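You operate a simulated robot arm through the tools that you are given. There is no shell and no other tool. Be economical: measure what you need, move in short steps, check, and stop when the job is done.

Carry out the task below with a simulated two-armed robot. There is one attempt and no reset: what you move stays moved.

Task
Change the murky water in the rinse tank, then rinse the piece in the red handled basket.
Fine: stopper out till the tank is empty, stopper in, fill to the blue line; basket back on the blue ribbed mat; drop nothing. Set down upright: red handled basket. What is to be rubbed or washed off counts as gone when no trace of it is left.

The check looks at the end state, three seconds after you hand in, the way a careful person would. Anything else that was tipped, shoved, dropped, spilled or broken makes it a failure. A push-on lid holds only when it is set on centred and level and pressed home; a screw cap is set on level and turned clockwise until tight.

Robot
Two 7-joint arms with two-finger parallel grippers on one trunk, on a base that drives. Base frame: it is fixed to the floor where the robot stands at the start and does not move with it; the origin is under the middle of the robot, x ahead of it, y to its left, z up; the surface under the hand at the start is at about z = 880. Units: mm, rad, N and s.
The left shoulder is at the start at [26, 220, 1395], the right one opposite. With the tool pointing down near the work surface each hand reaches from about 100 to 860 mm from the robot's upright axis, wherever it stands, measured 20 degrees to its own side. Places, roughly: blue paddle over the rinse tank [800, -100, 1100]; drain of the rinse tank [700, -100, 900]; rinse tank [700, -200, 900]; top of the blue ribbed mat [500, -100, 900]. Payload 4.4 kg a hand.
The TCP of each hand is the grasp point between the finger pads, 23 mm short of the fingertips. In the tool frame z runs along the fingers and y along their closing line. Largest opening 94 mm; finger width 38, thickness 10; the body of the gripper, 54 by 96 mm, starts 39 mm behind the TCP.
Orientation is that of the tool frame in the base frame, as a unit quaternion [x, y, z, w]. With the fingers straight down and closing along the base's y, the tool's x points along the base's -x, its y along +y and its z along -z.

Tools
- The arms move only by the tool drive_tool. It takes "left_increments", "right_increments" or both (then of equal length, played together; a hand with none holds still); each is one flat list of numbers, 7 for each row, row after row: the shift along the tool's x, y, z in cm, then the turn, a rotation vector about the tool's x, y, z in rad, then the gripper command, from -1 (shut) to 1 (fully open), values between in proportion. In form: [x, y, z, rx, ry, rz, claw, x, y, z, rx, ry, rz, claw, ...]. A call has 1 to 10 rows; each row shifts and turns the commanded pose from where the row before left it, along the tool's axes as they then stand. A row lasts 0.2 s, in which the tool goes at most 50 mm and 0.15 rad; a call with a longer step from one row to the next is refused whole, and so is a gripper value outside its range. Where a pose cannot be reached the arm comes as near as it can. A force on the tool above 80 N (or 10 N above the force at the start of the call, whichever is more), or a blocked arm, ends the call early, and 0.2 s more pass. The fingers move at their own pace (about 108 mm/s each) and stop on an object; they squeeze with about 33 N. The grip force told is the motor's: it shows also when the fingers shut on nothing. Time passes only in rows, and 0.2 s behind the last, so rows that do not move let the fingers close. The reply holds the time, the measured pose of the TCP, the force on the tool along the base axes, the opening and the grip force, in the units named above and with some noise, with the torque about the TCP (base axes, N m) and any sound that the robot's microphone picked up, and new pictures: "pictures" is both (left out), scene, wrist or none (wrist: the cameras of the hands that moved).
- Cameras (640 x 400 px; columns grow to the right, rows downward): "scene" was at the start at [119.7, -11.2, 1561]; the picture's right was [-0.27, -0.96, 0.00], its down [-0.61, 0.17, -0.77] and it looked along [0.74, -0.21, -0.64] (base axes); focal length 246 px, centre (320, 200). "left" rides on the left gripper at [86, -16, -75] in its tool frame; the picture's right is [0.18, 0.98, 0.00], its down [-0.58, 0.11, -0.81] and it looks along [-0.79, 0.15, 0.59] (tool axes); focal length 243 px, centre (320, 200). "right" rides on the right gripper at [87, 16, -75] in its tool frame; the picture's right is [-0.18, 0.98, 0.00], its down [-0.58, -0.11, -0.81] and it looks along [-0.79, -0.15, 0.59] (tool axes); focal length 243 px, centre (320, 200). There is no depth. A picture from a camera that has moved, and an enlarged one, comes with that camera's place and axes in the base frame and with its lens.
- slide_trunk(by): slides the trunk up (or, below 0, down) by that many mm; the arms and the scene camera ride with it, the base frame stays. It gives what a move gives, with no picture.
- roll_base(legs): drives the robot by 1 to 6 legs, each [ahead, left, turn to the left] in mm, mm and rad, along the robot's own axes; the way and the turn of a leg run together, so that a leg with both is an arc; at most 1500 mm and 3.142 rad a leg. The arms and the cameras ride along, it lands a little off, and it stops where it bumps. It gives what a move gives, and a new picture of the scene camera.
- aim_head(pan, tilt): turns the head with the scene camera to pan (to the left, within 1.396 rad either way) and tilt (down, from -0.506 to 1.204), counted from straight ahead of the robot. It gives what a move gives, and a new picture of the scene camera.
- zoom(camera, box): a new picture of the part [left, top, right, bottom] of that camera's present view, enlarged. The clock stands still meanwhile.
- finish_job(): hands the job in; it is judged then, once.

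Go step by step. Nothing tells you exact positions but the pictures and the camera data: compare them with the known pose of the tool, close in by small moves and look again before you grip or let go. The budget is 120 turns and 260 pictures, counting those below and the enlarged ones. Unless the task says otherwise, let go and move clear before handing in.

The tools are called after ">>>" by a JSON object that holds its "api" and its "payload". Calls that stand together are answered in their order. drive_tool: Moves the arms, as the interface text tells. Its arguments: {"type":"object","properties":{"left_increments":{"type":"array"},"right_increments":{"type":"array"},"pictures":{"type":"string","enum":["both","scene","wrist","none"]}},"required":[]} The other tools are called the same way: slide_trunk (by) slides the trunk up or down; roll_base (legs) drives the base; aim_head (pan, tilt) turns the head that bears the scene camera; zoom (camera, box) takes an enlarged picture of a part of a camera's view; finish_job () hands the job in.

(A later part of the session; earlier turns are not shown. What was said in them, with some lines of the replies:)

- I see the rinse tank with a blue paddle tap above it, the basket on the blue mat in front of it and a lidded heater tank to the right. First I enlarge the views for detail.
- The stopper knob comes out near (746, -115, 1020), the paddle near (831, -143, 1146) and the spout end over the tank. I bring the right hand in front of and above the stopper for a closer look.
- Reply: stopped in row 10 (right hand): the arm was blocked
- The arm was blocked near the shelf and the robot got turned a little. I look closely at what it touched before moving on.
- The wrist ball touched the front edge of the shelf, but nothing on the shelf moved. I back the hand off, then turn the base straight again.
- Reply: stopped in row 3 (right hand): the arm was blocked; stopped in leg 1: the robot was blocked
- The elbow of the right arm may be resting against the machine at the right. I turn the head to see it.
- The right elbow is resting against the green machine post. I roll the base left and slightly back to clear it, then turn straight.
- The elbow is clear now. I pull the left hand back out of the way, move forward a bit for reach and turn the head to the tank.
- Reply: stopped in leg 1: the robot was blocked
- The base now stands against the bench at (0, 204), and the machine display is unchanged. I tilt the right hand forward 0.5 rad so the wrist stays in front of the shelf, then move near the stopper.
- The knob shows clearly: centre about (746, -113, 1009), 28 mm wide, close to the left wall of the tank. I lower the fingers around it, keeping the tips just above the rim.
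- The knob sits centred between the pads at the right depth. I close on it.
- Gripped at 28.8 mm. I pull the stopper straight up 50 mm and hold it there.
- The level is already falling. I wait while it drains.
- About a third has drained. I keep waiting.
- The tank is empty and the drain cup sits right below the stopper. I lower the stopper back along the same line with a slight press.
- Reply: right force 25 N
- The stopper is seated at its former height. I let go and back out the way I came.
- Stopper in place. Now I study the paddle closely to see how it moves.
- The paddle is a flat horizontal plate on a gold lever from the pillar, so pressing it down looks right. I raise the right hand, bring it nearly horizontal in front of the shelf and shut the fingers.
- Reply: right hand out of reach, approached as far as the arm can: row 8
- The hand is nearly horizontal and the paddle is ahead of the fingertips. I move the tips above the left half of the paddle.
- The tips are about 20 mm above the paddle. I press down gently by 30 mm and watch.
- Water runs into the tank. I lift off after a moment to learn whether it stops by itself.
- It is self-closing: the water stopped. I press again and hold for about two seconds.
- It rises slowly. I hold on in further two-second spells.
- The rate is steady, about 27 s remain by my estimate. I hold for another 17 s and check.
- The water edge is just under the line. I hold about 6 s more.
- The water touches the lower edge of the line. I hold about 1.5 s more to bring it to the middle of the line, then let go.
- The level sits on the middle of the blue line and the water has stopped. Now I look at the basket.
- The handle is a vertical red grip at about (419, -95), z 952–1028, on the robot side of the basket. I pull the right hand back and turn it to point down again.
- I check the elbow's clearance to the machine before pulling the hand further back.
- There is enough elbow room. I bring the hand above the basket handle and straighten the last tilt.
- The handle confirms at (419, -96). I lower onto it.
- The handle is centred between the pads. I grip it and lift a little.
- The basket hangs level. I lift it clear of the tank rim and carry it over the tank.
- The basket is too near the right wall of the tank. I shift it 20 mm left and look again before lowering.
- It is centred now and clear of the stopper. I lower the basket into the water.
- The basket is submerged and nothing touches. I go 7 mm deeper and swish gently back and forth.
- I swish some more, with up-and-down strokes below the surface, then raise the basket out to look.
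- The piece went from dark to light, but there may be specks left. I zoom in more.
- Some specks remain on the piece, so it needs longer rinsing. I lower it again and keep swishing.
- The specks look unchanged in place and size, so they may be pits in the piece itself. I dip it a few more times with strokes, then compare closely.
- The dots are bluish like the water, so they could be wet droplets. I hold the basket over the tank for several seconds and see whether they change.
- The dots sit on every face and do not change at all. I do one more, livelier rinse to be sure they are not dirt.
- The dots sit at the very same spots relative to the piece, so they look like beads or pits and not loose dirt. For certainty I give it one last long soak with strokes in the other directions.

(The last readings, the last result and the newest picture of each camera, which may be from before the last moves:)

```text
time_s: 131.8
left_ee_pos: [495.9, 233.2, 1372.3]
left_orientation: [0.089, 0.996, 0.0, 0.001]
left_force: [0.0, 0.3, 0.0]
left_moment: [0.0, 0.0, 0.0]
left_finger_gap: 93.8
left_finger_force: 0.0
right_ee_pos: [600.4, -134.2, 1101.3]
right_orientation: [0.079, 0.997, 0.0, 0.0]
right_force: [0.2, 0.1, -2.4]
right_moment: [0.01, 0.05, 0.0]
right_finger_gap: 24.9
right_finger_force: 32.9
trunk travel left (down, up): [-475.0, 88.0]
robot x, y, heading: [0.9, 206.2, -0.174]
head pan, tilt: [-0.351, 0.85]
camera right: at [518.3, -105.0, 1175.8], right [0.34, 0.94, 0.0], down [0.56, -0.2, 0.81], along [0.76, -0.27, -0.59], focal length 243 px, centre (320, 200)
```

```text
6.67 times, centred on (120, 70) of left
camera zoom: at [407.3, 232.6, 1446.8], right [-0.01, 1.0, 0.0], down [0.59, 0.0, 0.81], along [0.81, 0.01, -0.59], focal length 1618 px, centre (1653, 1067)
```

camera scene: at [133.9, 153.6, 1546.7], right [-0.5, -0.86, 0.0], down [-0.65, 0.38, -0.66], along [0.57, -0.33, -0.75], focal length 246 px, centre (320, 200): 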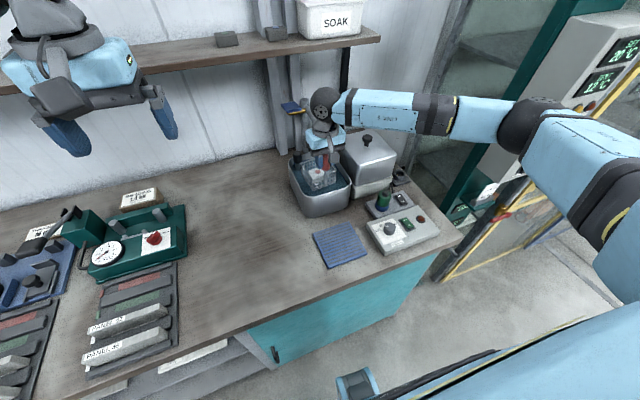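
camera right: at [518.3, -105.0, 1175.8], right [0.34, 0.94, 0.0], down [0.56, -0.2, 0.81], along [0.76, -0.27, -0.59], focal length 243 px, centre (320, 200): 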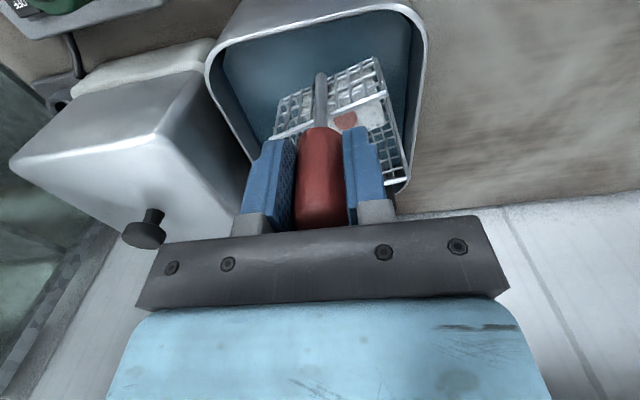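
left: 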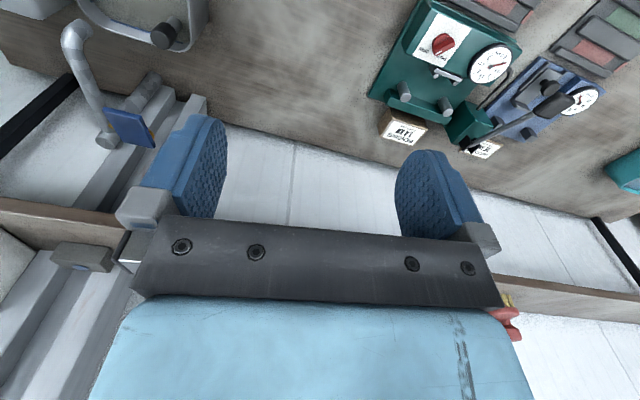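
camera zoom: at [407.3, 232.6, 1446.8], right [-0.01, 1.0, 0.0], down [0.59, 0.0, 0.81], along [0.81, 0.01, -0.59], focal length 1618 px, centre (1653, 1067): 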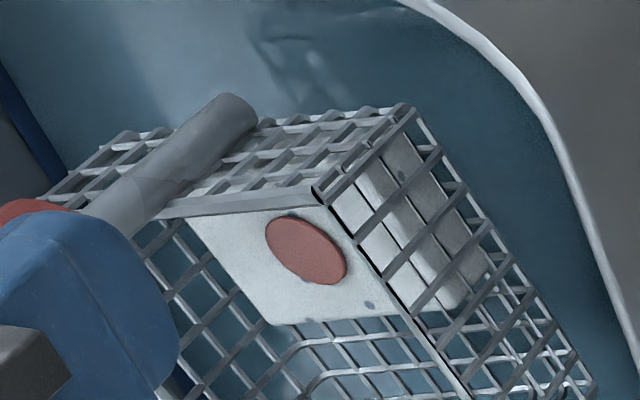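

The dots stay exactly as they were, so I take them as part of the wet piece. I let it drip over the tank for a few seconds, then carry it back above the mat and undo the small twist of the basket.

>>> {"api": "drive_tool", "payload": {"right_increments": [0, 0, -1, 0, 0, 0, -1, 0, 0, -1.4, 0, 0, 0, -1, 0, 0, 0, 0, 0, 0, -1, 0, 0, 0, 0, 0, 0, -1, 0, 0, 0, 0, 0, 0, -1, 0, 0, 0, 0, 0, 0, -1, 0, 0, 0, 0, 0, 0, -1, 0, 0, 0, 0, 0, 0, -1, 0, 0, 0, 0, 0, 0, -1, 0, 0, 0, 0, 0, 0, -1], "pictures": "none"}}

>>> {"api": "drive_tool", "payload": {"right_increments": [0, 0, 0, 0, 0, 0, -1, 0, 0, 0, 0, 0, 0, -1, 0, 0, 0, 0, 0, 0, -1, 0, 0, 0, 0, 0, 0, -1, 0, 0, 0, 0, 0, 0, -1, 0, 0, 0, 0, 0, 0, -1, 0, 0, 0, 0, 0, 0, -1, 0, 0, 0, 0, 0, 0, -1, 0, 0, 0, 0, 0, 0, -1, 0, 0, 0, 0, 0, 0, -1], "pictures": "none"}}

>>> {"api": "drive_tool", "payload": {"right_increments": [2, 0.18, 0, 0, 0, 0, -1, 3.3, 0.18, 0, 0, 0, 0, -1, 3.5, 0.18, 0, 0, 0, 0, -1, 3.5, 0.18, 0, 0, 0, 0, -1, 3.5, 0.17, 0, 0, 0, 0, -1, 2.5, 0.17, 0, 0, 0, 0, -1, 0, 0, 0, 0, 0, 0.1, -1, 0, 0, 0, 0, 0, 0.1, -1, 0, 0, 0, 0, 0, 0, -1]}}

>>> {"api": "zoom", "payload": {"camera": "scene", "box": [290, 180, 400, 280]}}

```text
time_s: 134.0
left_ee_pos: [498.0, 233.7, 1371.8]
left_orientation: [0.088, 0.996, 0.0, 0.001]
left_force: [0.5, -0.5, 0.9]
left_moment: [-0.02, 0.03, 0.02]
left_finger_gap: 94.2
left_finger_force: 0.0
right_ee_pos: [600.2, -133.4, 1125.6]
right_orientation: [0.08, 0.997, 0.0, 0.0]
right_force: [-0.1, -0.3, -1.8]
right_moment: [-0.01, 0.06, 0.02]
right_finger_gap: 24.9
right_finger_force: 32.9
trunk travel left (down, up): [-475.0, 88.0]
robot x, y, heading: [1.8, 205.9, -0.174]
head pan, tilt: [-0.351, 0.85]
```

```text
time_s: 136.2
left_ee_pos: [496.2, 235.2, 1372.4]
left_orientation: [0.089, 0.996, 0.001, 0.001]
left_force: [-0.3, 0.1, 0.2]
left_moment: [-0.05, 0.03, -0.01]
left_finger_gap: 93.8
left_finger_force: 0.1
right_ee_pos: [601.2, -133.5, 1124.5]
right_orientation: [0.08, 0.997, 0.0, 0.0]
right_force: [0.2, -0.2, -1.9]
right_moment: [0.0, 0.07, -0.01]
right_finger_gap: 24.6
right_finger_force: 33.1
trunk travel left (down, up): [-475.0, 88.0]
robot x, y, heading: [-0.3, 206.1, -0.174]
head pan, tilt: [-0.351, 0.85]
```

```text
time_s: 138.2
left_ee_pos: [496.4, 233.6, 1372.3]
left_orientation: [0.088, 0.996, 0.0, 0.002]
left_force: [0.3, 0.5, 0.8]
left_moment: [-0.02, 0.04, -0.02]
left_finger_gap: 94.0
left_finger_force: 0.0
right_ee_pos: [422.5, -94.6, 1124.8]
right_orientation: [0.179, 0.984, 0.0, 0.0]
right_force: [0.5, 0.1, -2.9]
right_moment: [0.02, 0.07, -0.03]
right_finger_gap: 24.6
right_finger_force: 33.0
trunk travel left (down, up): [-475.0, 88.0]
robot x, y, heading: [-1.7, 203.3, -0.172]
head pan, tilt: [-0.351, 0.85]
camera scene: at [133.8, 153.6, 1546.8], right [-0.5, -0.86, 0.0], down [-0.65, 0.38, -0.66], along [0.57, -0.33, -0.75], focal length 246 px, centre (320, 200)
camera right: at [347.2, -48.0, 1198.7], right [0.52, 0.85, 0.0], down [0.51, -0.31, 0.81], along [0.69, -0.42, -0.59], focal length 243 px, centre (320, 200)
```

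scene: 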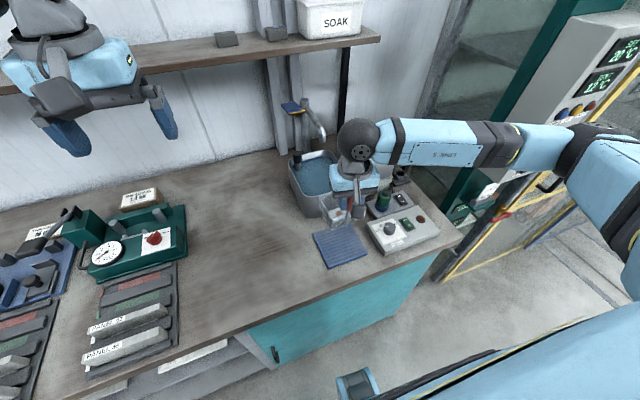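
right: 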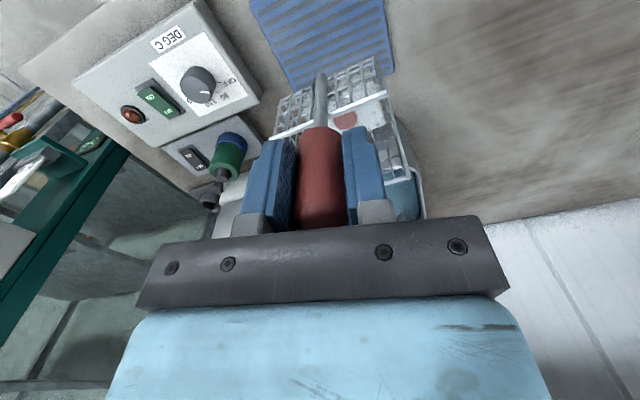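

```text
4.00 times, centred on (345, 230) of scene
camera zoom: at [133.8, 153.6, 1546.8], right [-0.5, -0.86, 0.0], down [-0.65, 0.38, -0.66], along [0.57, -0.33, -0.75], focal length 984 px, centre (220, 80)
```

zoom: 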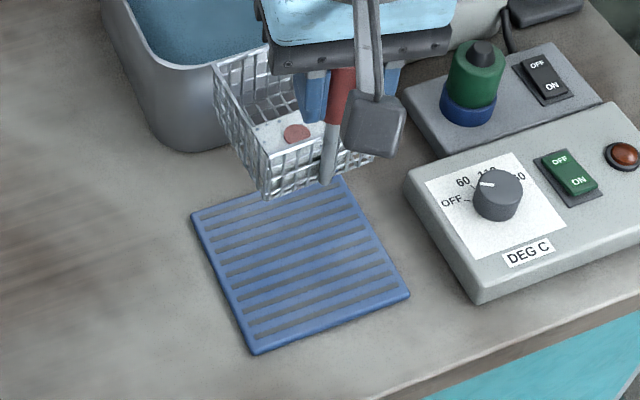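

The basket hangs level and square above the mat. I lower it to just above the mat surface.

>>> {"api": "drive_tool", "payload": {"right_increments": [0, 0, 3.5, 0, 0, 0, -1, 0, 0, 3.5, 0, 0, 0, -1, 0, 0, 3.5, 0, 0, 0, -1, 0, 0, 1.5, 0, 0, 0, -1, 0, 0, 0, 0, 0, 0, -1], "pictures": "wrist"}}

>>> {"api": "zoom", "payload": {"camera": "scene", "box": [290, 180, 400, 280]}}

```text
time_s: 139.4
left_ee_pos: [495.6, 233.5, 1372.0]
left_orientation: [0.089, 0.996, 0.0, 0.001]
left_force: [1.0, -0.2, -1.2]
left_moment: [0.01, 0.01, 0.03]
left_finger_gap: 94.1
left_finger_force: 0.0
right_ee_pos: [422.6, -93.7, 1004.7]
right_orientation: [0.178, 0.984, 0.0, 0.001]
right_force: [-1.6, -4.7, 12.0]
right_moment: [0.0, 0.08, -0.05]
right_finger_gap: 25.2
right_finger_force: 33.2
trunk travel left (down, up): [-475.0, 88.0]
robot x, y, heading: [-1.1, 206.3, -0.177]
head pan, tilt: [-0.351, 0.85]
camera right: at [348.0, -48.1, 1079.8], right [0.52, 0.85, 0.0], down [0.5, -0.31, 0.81], along [0.69, -0.42, -0.59], focal length 243 px, centre (320, 200)
```

right: 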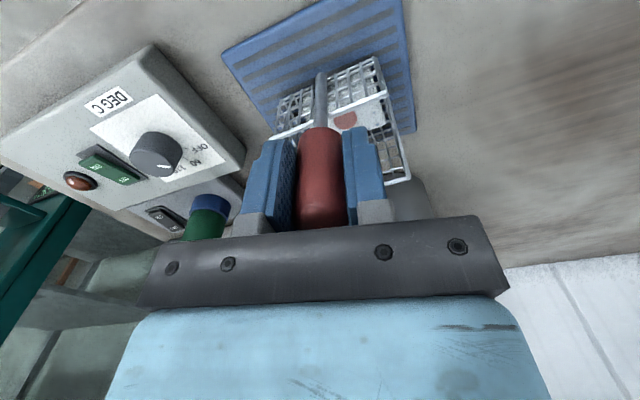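

```text
4.00 times, centred on (345, 230) of scene
camera zoom: at [132.9, 153.7, 1547.1], right [-0.5, -0.86, 0.0], down [-0.65, 0.38, -0.66], along [0.57, -0.33, -0.75], focal length 984 px, centre (220, 80)
```

zoom: 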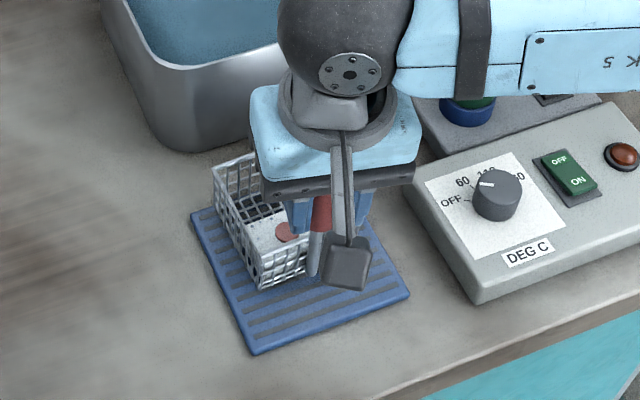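

It touches about 10 mm earlier than at pick-up, so the basket may be slightly tilted in the grip. I look closer before letting go.

>>> {"api": "zoom", "payload": {"camera": "scene", "box": [330, 205, 390, 260]}}

>>> {"api": "zoom", "payload": {"camera": "right", "box": [220, 0, 440, 200]}}

>>> {"api": "zoom", "payload": {"camera": "left", "box": [0, 0, 320, 200]}}

```text
7.27 times, centred on (360, 232) of scene
camera zoom: at [132.9, 153.7, 1547.1], right [-0.5, -0.86, 0.0], down [-0.65, 0.38, -0.66], along [0.57, -0.33, -0.75], focal length 1789 px, centre (29, -36)
```

zoom: 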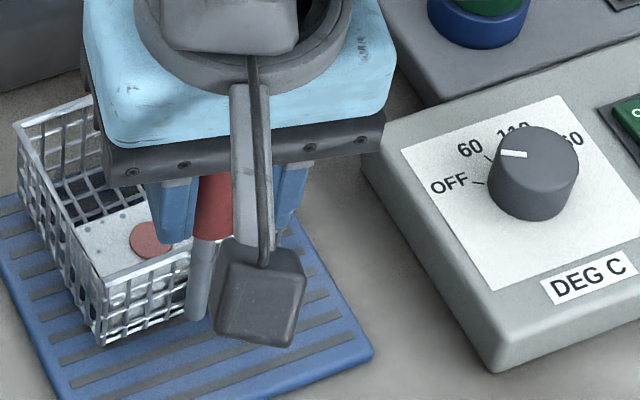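

```text
2.00 times, centred on (330, 100) of right
camera zoom: at [348.0, -48.1, 1079.8], right [0.52, 0.85, 0.0], down [0.5, -0.31, 0.81], along [0.69, -0.42, -0.59], focal length 485 px, centre (300, 400)
```

zoom: 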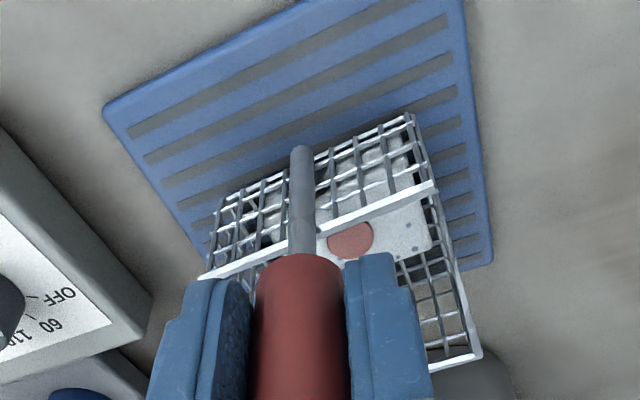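

```text
2.00 times, centred on (160, 100) of left
camera zoom: at [406.5, 232.7, 1447.4], right [-0.01, 1.0, 0.0], down [0.59, 0.0, 0.81], along [0.81, 0.01, -0.59], focal length 485 px, centre (640, 400)
```

zoom: 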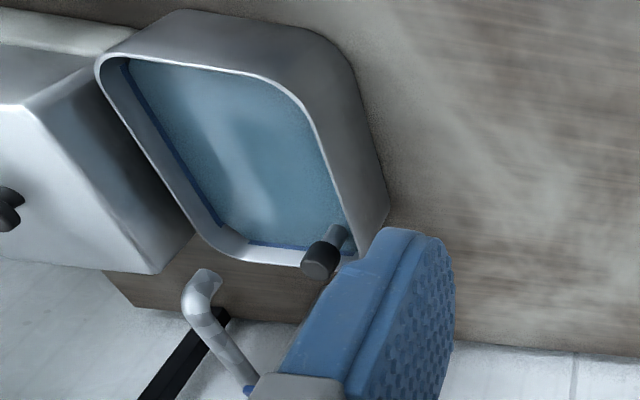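

From the pictures the handle looks upright. I lower by 3 mm more and watch how the force answers.

>>> {"api": "drive_tool", "payload": {"right_increments": [0, 0, 0.1, 0, 0, 0, -1, 0, 0, 0.2, 0, 0, 0, -1, 0, 0, 0, 0, 0, 0, -1], "pictures": "wrist"}}

>>> {"api": "zoom", "payload": {"camera": "scene", "box": [330, 205, 390, 260]}}

```text
time_s: 140.2
left_ee_pos: [494.1, 234.1, 1372.6]
left_orientation: [0.089, 0.996, -0.001, 0.002]
left_force: [-0.1, -0.2, 0.1]
left_moment: [0.0, 0.02, 0.0]
left_finger_gap: 93.8
left_finger_force: 0.0
right_ee_pos: [421.7, -93.3, 1002.8]
right_orientation: [0.179, 0.984, 0.0, 0.002]
right_force: [0.6, -6.2, 24.2]
right_moment: [0.01, -0.28, -0.04]
right_finger_gap: 25.0
right_finger_force: 32.8
trunk travel left (down, up): [-475.0, 88.0]
robot x, y, heading: [-2.3, 207.6, -0.176]
head pan, tilt: [-0.351, 0.85]
camera right: at [346.5, -47.6, 1076.6], right [0.52, 0.86, 0.0], down [0.5, -0.31, 0.81], along [0.69, -0.42, -0.59], focal length 243 px, centre (320, 200)
```

right: 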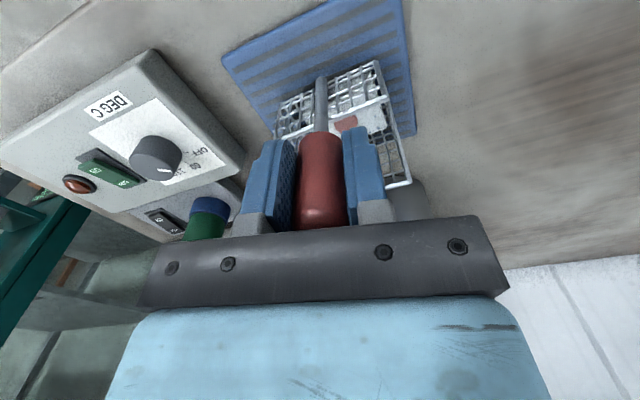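

```text
7.27 times, centred on (360, 232) of scene
camera zoom: at [131.6, 154.1, 1547.1], right [-0.5, -0.86, 0.0], down [-0.65, 0.38, -0.66], along [0.57, -0.33, -0.75], focal length 1789 px, centre (29, -36)
```

zoom: 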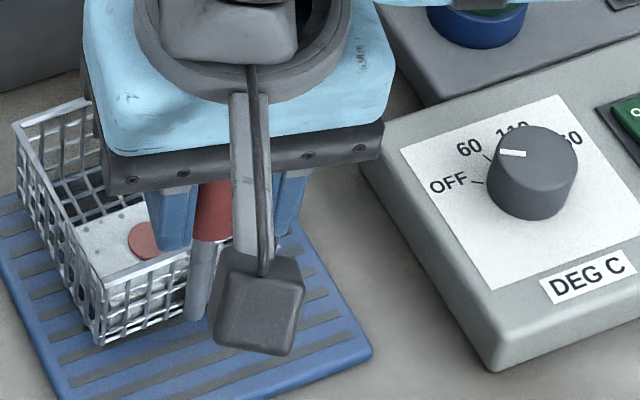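

Triangulating the rim corners from both cameras gives about z 936 all round, so the basket stands level on the mat. I ease the press and open the fingers.

>>> {"api": "drive_tool", "payload": {"right_increments": [0, 0, -0.2, 0, 0, 0, -1, 0, 0, 0, 0, 0, 0, -0.2, 0, 0, 0, 0, 0, 0, 0.2, 0, 0, 0, 0, 0, 0, 0.2], "pictures": "wrist"}}

>>> {"api": "zoom", "payload": {"camera": "scene", "box": [330, 205, 390, 260]}}

```text
time_s: 141.2
left_ee_pos: [496.5, 233.9, 1370.2]
left_orientation: [0.089, 0.996, 0.0, 0.001]
left_force: [-0.3, 0.3, 0.2]
left_moment: [0.04, -0.05, 0.03]
left_finger_gap: 94.2
left_finger_force: 0.0
right_ee_pos: [423.2, -93.3, 1002.3]
right_orientation: [0.178, 0.984, 0.0, 0.0]
right_force: [1.3, -0.5, -0.2]
right_moment: [0.0, -0.01, -0.04]
right_finger_gap: 56.6
right_finger_force: 0.0
trunk travel left (down, up): [-475.0, 88.0]
robot x, y, heading: [3.6, 204.0, -0.175]
head pan, tilt: [-0.351, 0.85]
camera right: at [347.1, -48.0, 1077.6], right [0.52, 0.86, 0.0], down [0.51, -0.31, 0.81], along [0.69, -0.42, -0.59], focal length 243 px, centre (320, 200)
```

right: 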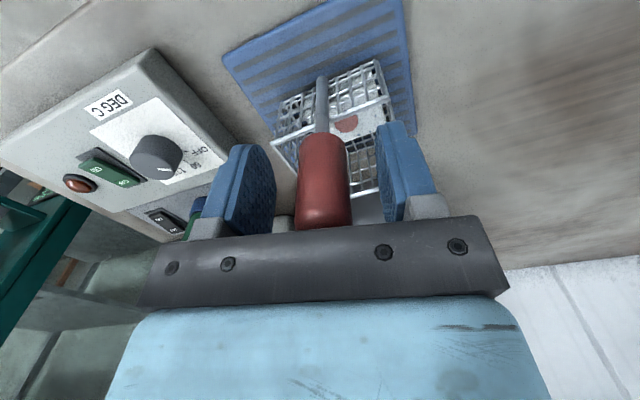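

```text
7.27 times, centred on (360, 232) of scene
camera zoom: at [133.8, 153.5, 1546.7], right [-0.5, -0.86, 0.0], down [-0.65, 0.38, -0.66], along [0.57, -0.33, -0.75], focal length 1789 px, centre (29, -36)
```

zoom: 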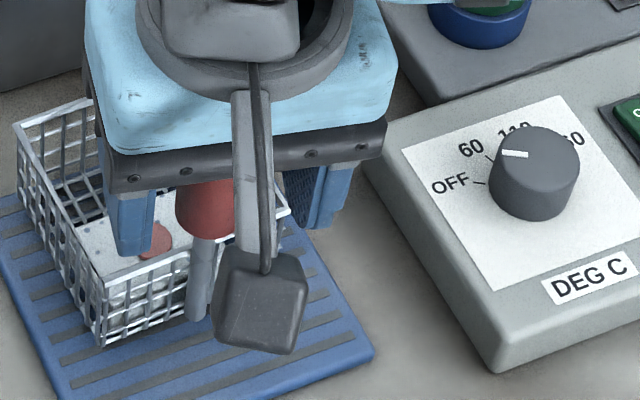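

The basket stands free on the mat and did not move. I raise the hand straight up and check.

>>> {"api": "drive_tool", "payload": {"right_increments": [0, 0, -3, 0, 0, 0, 0.2, 0, 0, -4.5, 0, 0, 0, 0.2, 0, 0, -4.5, 0, 0, 0, 0.2, 0, 0, -4.5, 0, 0, 0, 0.2, 0, 0, -4.5, 0, 0, 0, 0.2]}}

>>> {"api": "zoom", "payload": {"camera": "scene", "box": [320, 195, 380, 275]}}

>>> {"api": "zoom", "payload": {"camera": "right", "box": [240, 0, 400, 120]}}

```text
time_s: 142.4
left_ee_pos: [495.3, 234.5, 1372.0]
left_orientation: [0.088, 0.996, 0.0, 0.002]
left_force: [0.9, -0.2, 0.2]
left_moment: [-0.03, -0.03, 0.04]
left_finger_gap: 94.3
left_finger_force: 0.1
right_ee_pos: [420.8, -92.9, 1215.2]
right_orientation: [0.178, 0.984, 0.001, 0.0]
right_force: [-0.2, 0.1, -0.1]
right_moment: [0.03, 0.04, -0.01]
right_finger_gap: 56.7
right_finger_force: 0.2
trunk travel left (down, up): [-475.0, 88.0]
robot x, y, heading: [0.7, 204.2, -0.173]
head pan, tilt: [-0.351, 0.85]
camera scene: at [133.3, 154.3, 1546.8], right [-0.5, -0.86, 0.0], down [-0.65, 0.38, -0.66], along [0.57, -0.33, -0.75], focal length 246 px, centre (320, 200)
camera right: at [346.7, -47.1, 1288.7], right [0.52, 0.86, 0.0], down [0.51, -0.31, 0.81], along [0.69, -0.42, -0.59], focal length 243 px, centre (320, 200)
```

scene: 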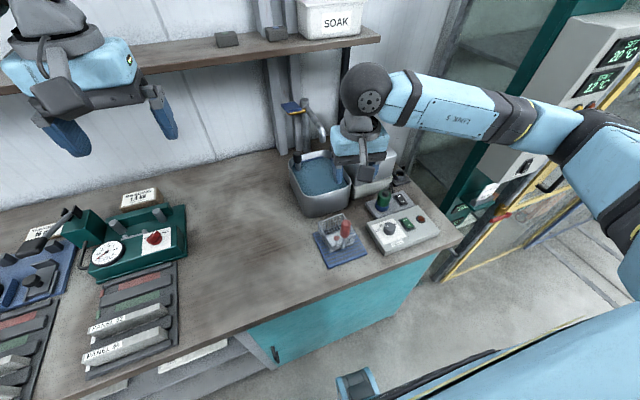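
right: 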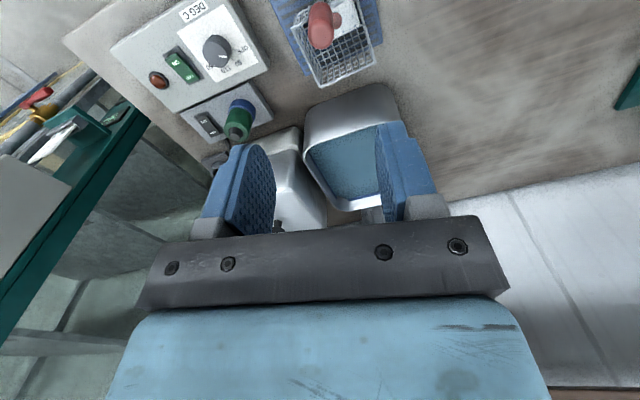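

```text
5.00 times, centred on (350, 235) of scene
camera zoom: at [133.3, 154.3, 1546.8], right [-0.5, -0.86, 0.0], down [-0.65, 0.38, -0.66], along [0.57, -0.33, -0.75], focal length 1230 px, centre (170, 25)
```

zoom: 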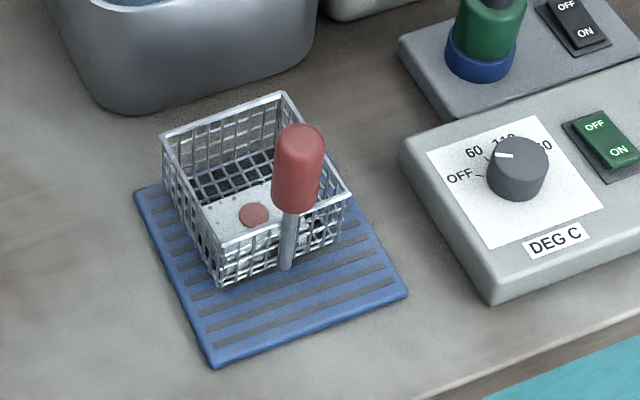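

```text
3.33 times, centred on (320, 60) of right
camera zoom: at [346.7, -47.1, 1288.7], right [0.52, 0.86, 0.0], down [0.51, -0.31, 0.81], along [0.69, -0.42, -0.59], focal length 809 px, centre (320, 667)
```

zoom: 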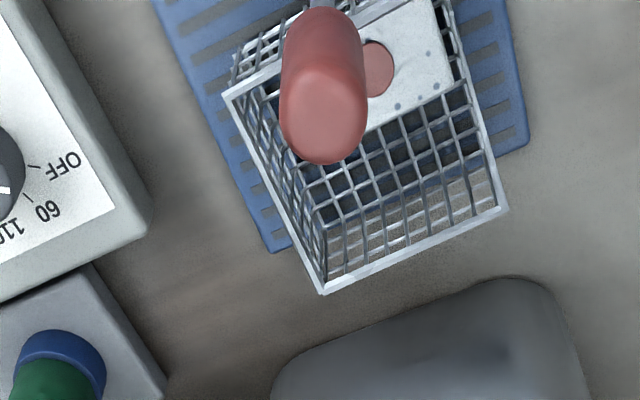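

The water and basket look good, but the basket stands close to the back edge of the mat. I will regrip it and set it about 22 mm nearer to the middle.

>>> {"api": "drive_tool", "payload": {"right_increments": [-0.1, 0, 4.4, 0, 0, 0, 0.2, -0.1, 0, 4.4, 0, 0, 0, 0.2, -0.1, 0, 4.4, 0, 0, 0, 0.2, -0.1, 0, 4.4, 0, 0, 0, 0.2, 0, 0, 4, 0, 0, 0, 0.2], "pictures": "wrist"}}

```text
time_s: 143.6
left_ee_pos: [497.1, 234.5, 1371.8]
left_orientation: [0.089, 0.996, 0.0, 0.001]
left_force: [0.5, 0.2, 0.1]
left_moment: [-0.02, 0.01, 0.02]
left_finger_gap: 94.0
left_finger_force: 0.1
right_ee_pos: [427.3, -94.3, 996.7]
right_orientation: [0.179, 0.984, 0.001, 0.0]
right_force: [-0.8, 1.0, -0.5]
right_moment: [-0.04, -0.04, 0.01]
right_finger_gap: 56.5
right_finger_force: 0.1
trunk travel left (down, up): [-475.0, 88.0]
robot x, y, heading: [-0.1, 205.4, -0.171]
head pan, tilt: [-0.351, 0.85]
camera right: at [351.8, -49.2, 1071.9], right [0.52, 0.86, 0.0], down [0.51, -0.31, 0.81], along [0.69, -0.42, -0.59], focal length 243 px, centre (320, 200)
```

right: 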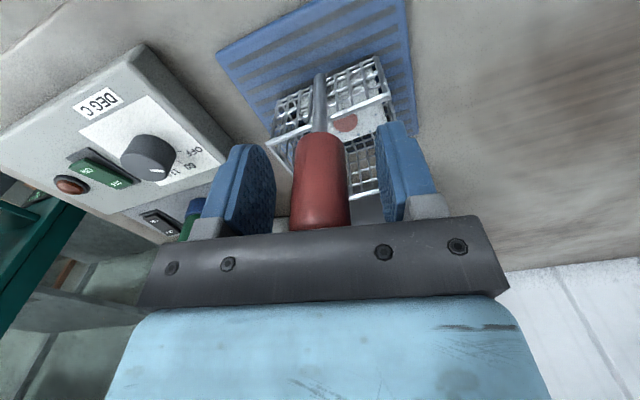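

I grip, lift 12 mm, move 22 mm toward the robot and lower again.

>>> {"api": "drive_tool", "payload": {"right_increments": [0, 0, 0, 0, 0, 0, -1, 0, 0, 0, 0, 0, 0, -1, 0, 0, 0, 0, 0, 0, -1, 0, 0, -1.5, 0, 0, 0, -1, 1, -0.38, 0, 0, 0, 0, -1, 1.06, -0.39, 0, 0, 0, 0, -1, 0, 0, 0, 0, 0, 0, -1, 0, 0, 0.8, 0, 0, 0, -1, 0, 0, 0, 0, 0, 0, -1], "pictures": "wrist"}}

>>> {"api": "zoom", "payload": {"camera": "scene", "box": [320, 195, 380, 275]}}

```text
time_s: 145.6
left_ee_pos: [496.4, 233.1, 1372.9]
left_orientation: [0.089, 0.996, 0.0, 0.002]
left_force: [-0.5, -0.3, -0.2]
left_moment: [-0.03, -0.01, -0.03]
left_finger_gap: 93.9
left_finger_force: 0.1
right_ee_pos: [404.4, -95.3, 1004.0]
right_orientation: [0.178, 0.984, 0.001, -0.001]
right_force: [0.3, 0.4, -1.4]
right_moment: [0.0, 0.07, 0.0]
right_finger_gap: 24.8
right_finger_force: 33.2
trunk travel left (down, up): [-475.0, 88.0]
robot x, y, heading: [-3.3, 205.9, -0.177]
head pan, tilt: [-0.351, 0.85]
camera right: at [329.2, -49.5, 1078.6], right [0.52, 0.86, 0.0], down [0.51, -0.31, 0.81], along [0.69, -0.42, -0.59], focal length 243 px, centre (320, 200)
```

right: 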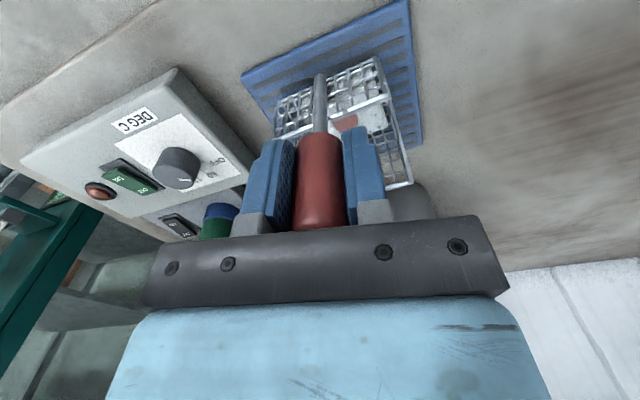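

```text
5.00 times, centred on (350, 235) of scene
camera zoom: at [133.8, 153.6, 1546.8], right [-0.5, -0.86, 0.0], down [-0.65, 0.38, -0.66], along [0.57, -0.33, -0.75], focal length 1230 px, centre (170, 25)
```

zoom: 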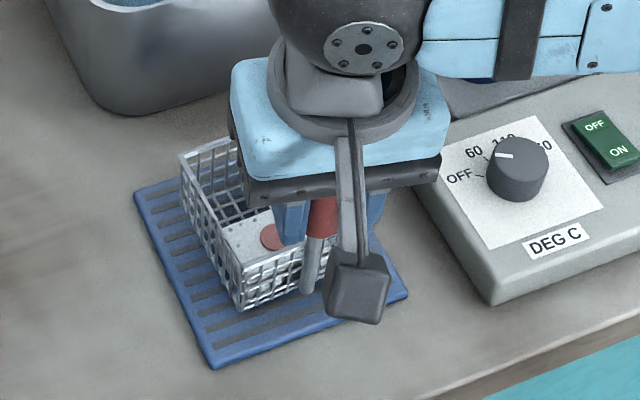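

It hangs about 7 mm above the mat now. I lower it the rest.

>>> {"api": "drive_tool", "payload": {"right_increments": [0, 0, 0.3, 0, 0, 0, -1, 0, 0, 0.3, 0, 0, 0, -1, 0, 0, 0.1, 0, 0, 0, -1, 0, 0, 0, 0, 0, 0, -1], "pictures": "none"}}

```text
time_s: 146.6
left_ee_pos: [496.6, 234.1, 1372.7]
left_orientation: [0.089, 0.996, 0.0, 0.002]
left_force: [0.6, -0.9, 0.0]
left_moment: [-0.02, -0.01, 0.02]
left_finger_gap: 94.0
left_finger_force: 0.1
right_ee_pos: [403.9, -95.7, 997.6]
right_orientation: [0.179, 0.984, -0.001, -0.001]
right_force: [0.9, -1.3, 4.1]
right_moment: [-0.18, -0.03, 0.0]
right_finger_gap: 24.9
right_finger_force: 32.6
trunk travel left (down, up): [-475.0, 88.0]
robot x, y, heading: [-1.9, 202.4, -0.175]
head pan, tilt: [-0.351, 0.85]
```

The basket is touching the mat at its resting height. I open the fingers, raise the hand and look.

>>> {"api": "drive_tool", "payload": {"right_increments": [0, 0, 0, 0, 0, 0, -0.2, 0, 0, 0, 0, 0, 0, 0.2, 0, 0, 0, 0, 0, 0, 0.2, 0, 0, -3, 0, 0, 0, 0.2, 0, 0, -4.5, 0, 0, 0, 0.2, 0, 0, -4.5, 0, 0, 0, 0.2, 0, 0, -4.5, 0, 0, 0, 0.2, 0, 0, -4.5, 0, 0, 0, 0.2]}}

>>> {"api": "zoom", "payload": {"camera": "scene", "box": [320, 195, 380, 275]}}

>>> {"api": "zoom", "payload": {"camera": "right", "box": [240, 0, 400, 120]}}

>>> {"api": "zoom", "payload": {"camera": "scene", "box": [270, 130, 370, 220]}}

```text
time_s: 148.4
left_ee_pos: [496.2, 235.0, 1372.3]
left_orientation: [0.089, 0.996, -0.001, 0.001]
left_force: [0.9, 0.1, 0.6]
left_moment: [-0.01, 0.01, 0.01]
left_finger_gap: 94.0
left_finger_force: 0.0
right_ee_pos: [404.0, -93.6, 1208.3]
right_orientation: [0.179, 0.984, 0.0, 0.0]
right_force: [0.0, -0.8, -0.7]
right_moment: [0.01, 0.02, 0.02]
right_finger_gap: 56.5
right_finger_force: 0.1
trunk travel left (down, up): [-475.0, 88.0]
robot x, y, heading: [1.4, 202.3, -0.172]
head pan, tilt: [-0.351, 0.85]
camera scene: at [133.5, 154.4, 1546.7], right [-0.5, -0.86, 0.0], down [-0.65, 0.38, -0.66], along [0.57, -0.33, -0.75], focal length 246 px, centre (320, 200)
camera right: at [328.5, -47.7, 1283.6], right [0.52, 0.86, 0.0], down [0.51, -0.31, 0.81], along [0.69, -0.42, -0.59], focal length 243 px, centre (320, 200)
```

scene: 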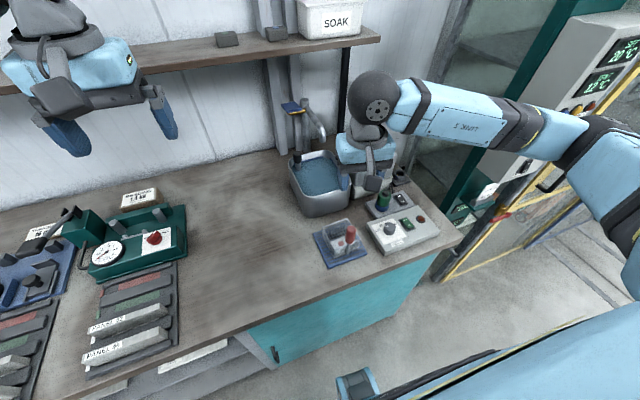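
right: 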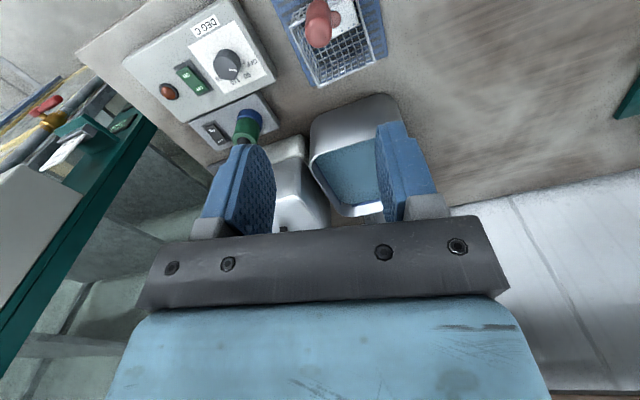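

```text
5.00 times, centred on (350, 235) of scene
camera zoom: at [133.5, 154.4, 1546.7], right [-0.5, -0.86, 0.0], down [-0.65, 0.38, -0.66], along [0.57, -0.33, -0.75], focal length 1230 px, centre (170, 25)
```

zoom: 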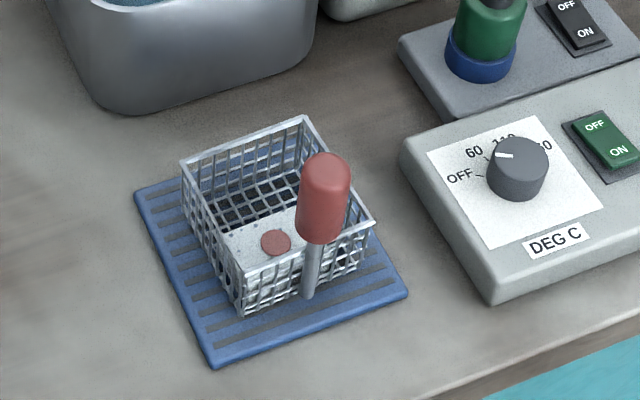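

```text
3.33 times, centred on (320, 60) of right
camera zoom: at [328.5, -47.7, 1283.6], right [0.52, 0.86, 0.0], down [0.51, -0.31, 0.81], along [0.69, -0.42, -0.59], focal length 809 px, centre (320, 667)
```

zoom: 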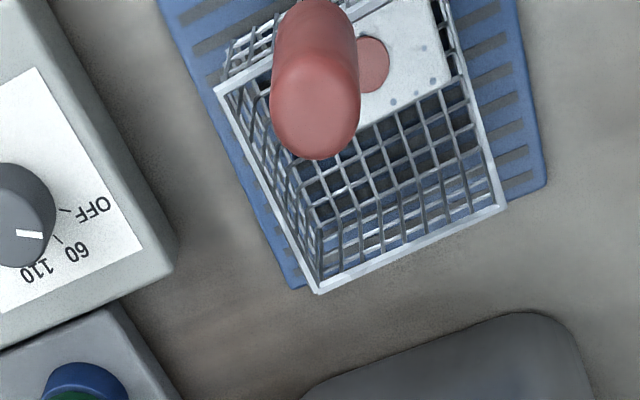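

```text
4.44 times, centred on (320, 175) of scene
camera zoom: at [133.5, 154.4, 1546.7], right [-0.5, -0.86, 0.0], down [-0.65, 0.38, -0.66], along [0.57, -0.33, -0.75], focal length 1094 px, centre (320, 311)
```

zoom: 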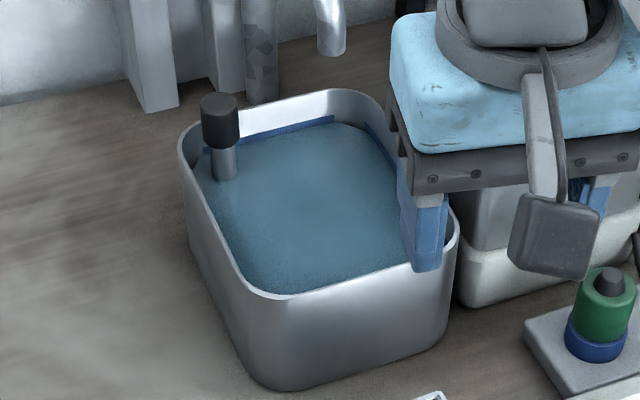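

The basket stands upright well inside the mat. Last check: the water level and the piece.

>>> {"api": "zoom", "payload": {"camera": "scene", "box": [285, 145, 345, 185]}}

>>> {"api": "zoom", "payload": {"camera": "scene", "box": [338, 230, 362, 248]}}

```text
10.00 times, centred on (315, 165) of scene
camera zoom: at [133.5, 154.4, 1546.7], right [-0.5, -0.86, 0.0], down [-0.65, 0.38, -0.66], along [0.57, -0.33, -0.75], focal length 2460 px, centre (370, 550)
```

zoom: 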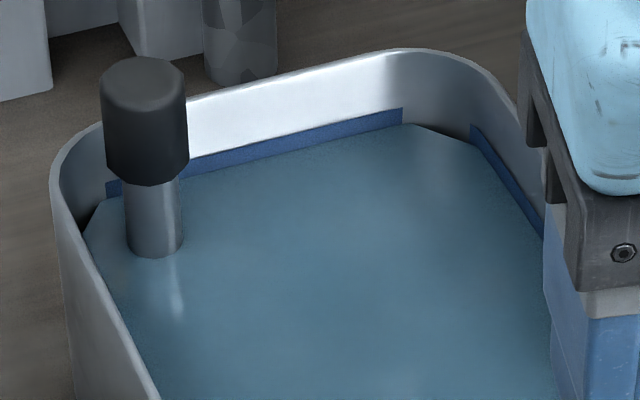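

```text
16.00 times, centred on (350, 239) of scene
camera zoom: at [133.5, 154.4, 1546.7], right [-0.5, -0.86, 0.0], down [-0.65, 0.38, -0.66], along [0.57, -0.33, -0.75], focal length 3936 px, centre (-160, -424)
```

zoom: 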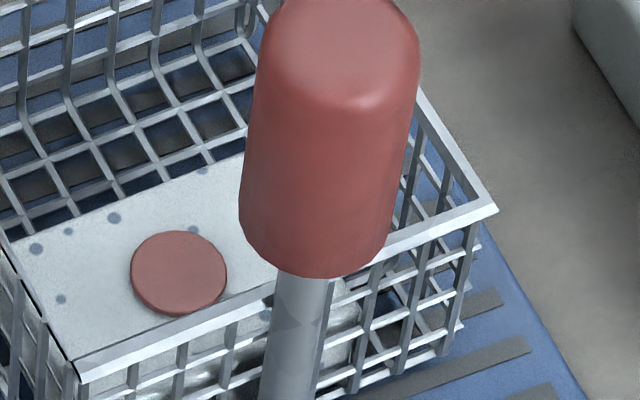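

The fresh water stands on the blue line, the stopper is in, the piece carries no dark film any more (only faint bluish water-like dots), and the basket stands upright on the mat with the hand clear. I hand in.

>>> {"api": "finish_job", "payload": {}}

```text
The job is handed in.
```

I changed the water in the rinse tank, rinsed the piece, and set the red handled basket back upright on the blue mat. The job is handed in.

- **Tank:** I pulled the stopper until the tank was empty, put it back at its old height, and filled with fresh water to the middle of the blue line.
- **Piece:** The dark film is gone from every face I could see. Small bluish dots remain, and several more rinses did not change them. I took them for water drops or pits, but I could not rule out leftover dirt.
- **Bumps on the way:** Early on, my right wrist touched the front edge of the shelf and my elbow touched the green machine post at the right. As far as I could see, nothing on the shelf moved and the machine's display did not change.
- **Basket:** I first set it down close to the back edge of the mat, so I gripped it again and moved it about 22 mm toward the middle. I dropped nothing and saw no spills.
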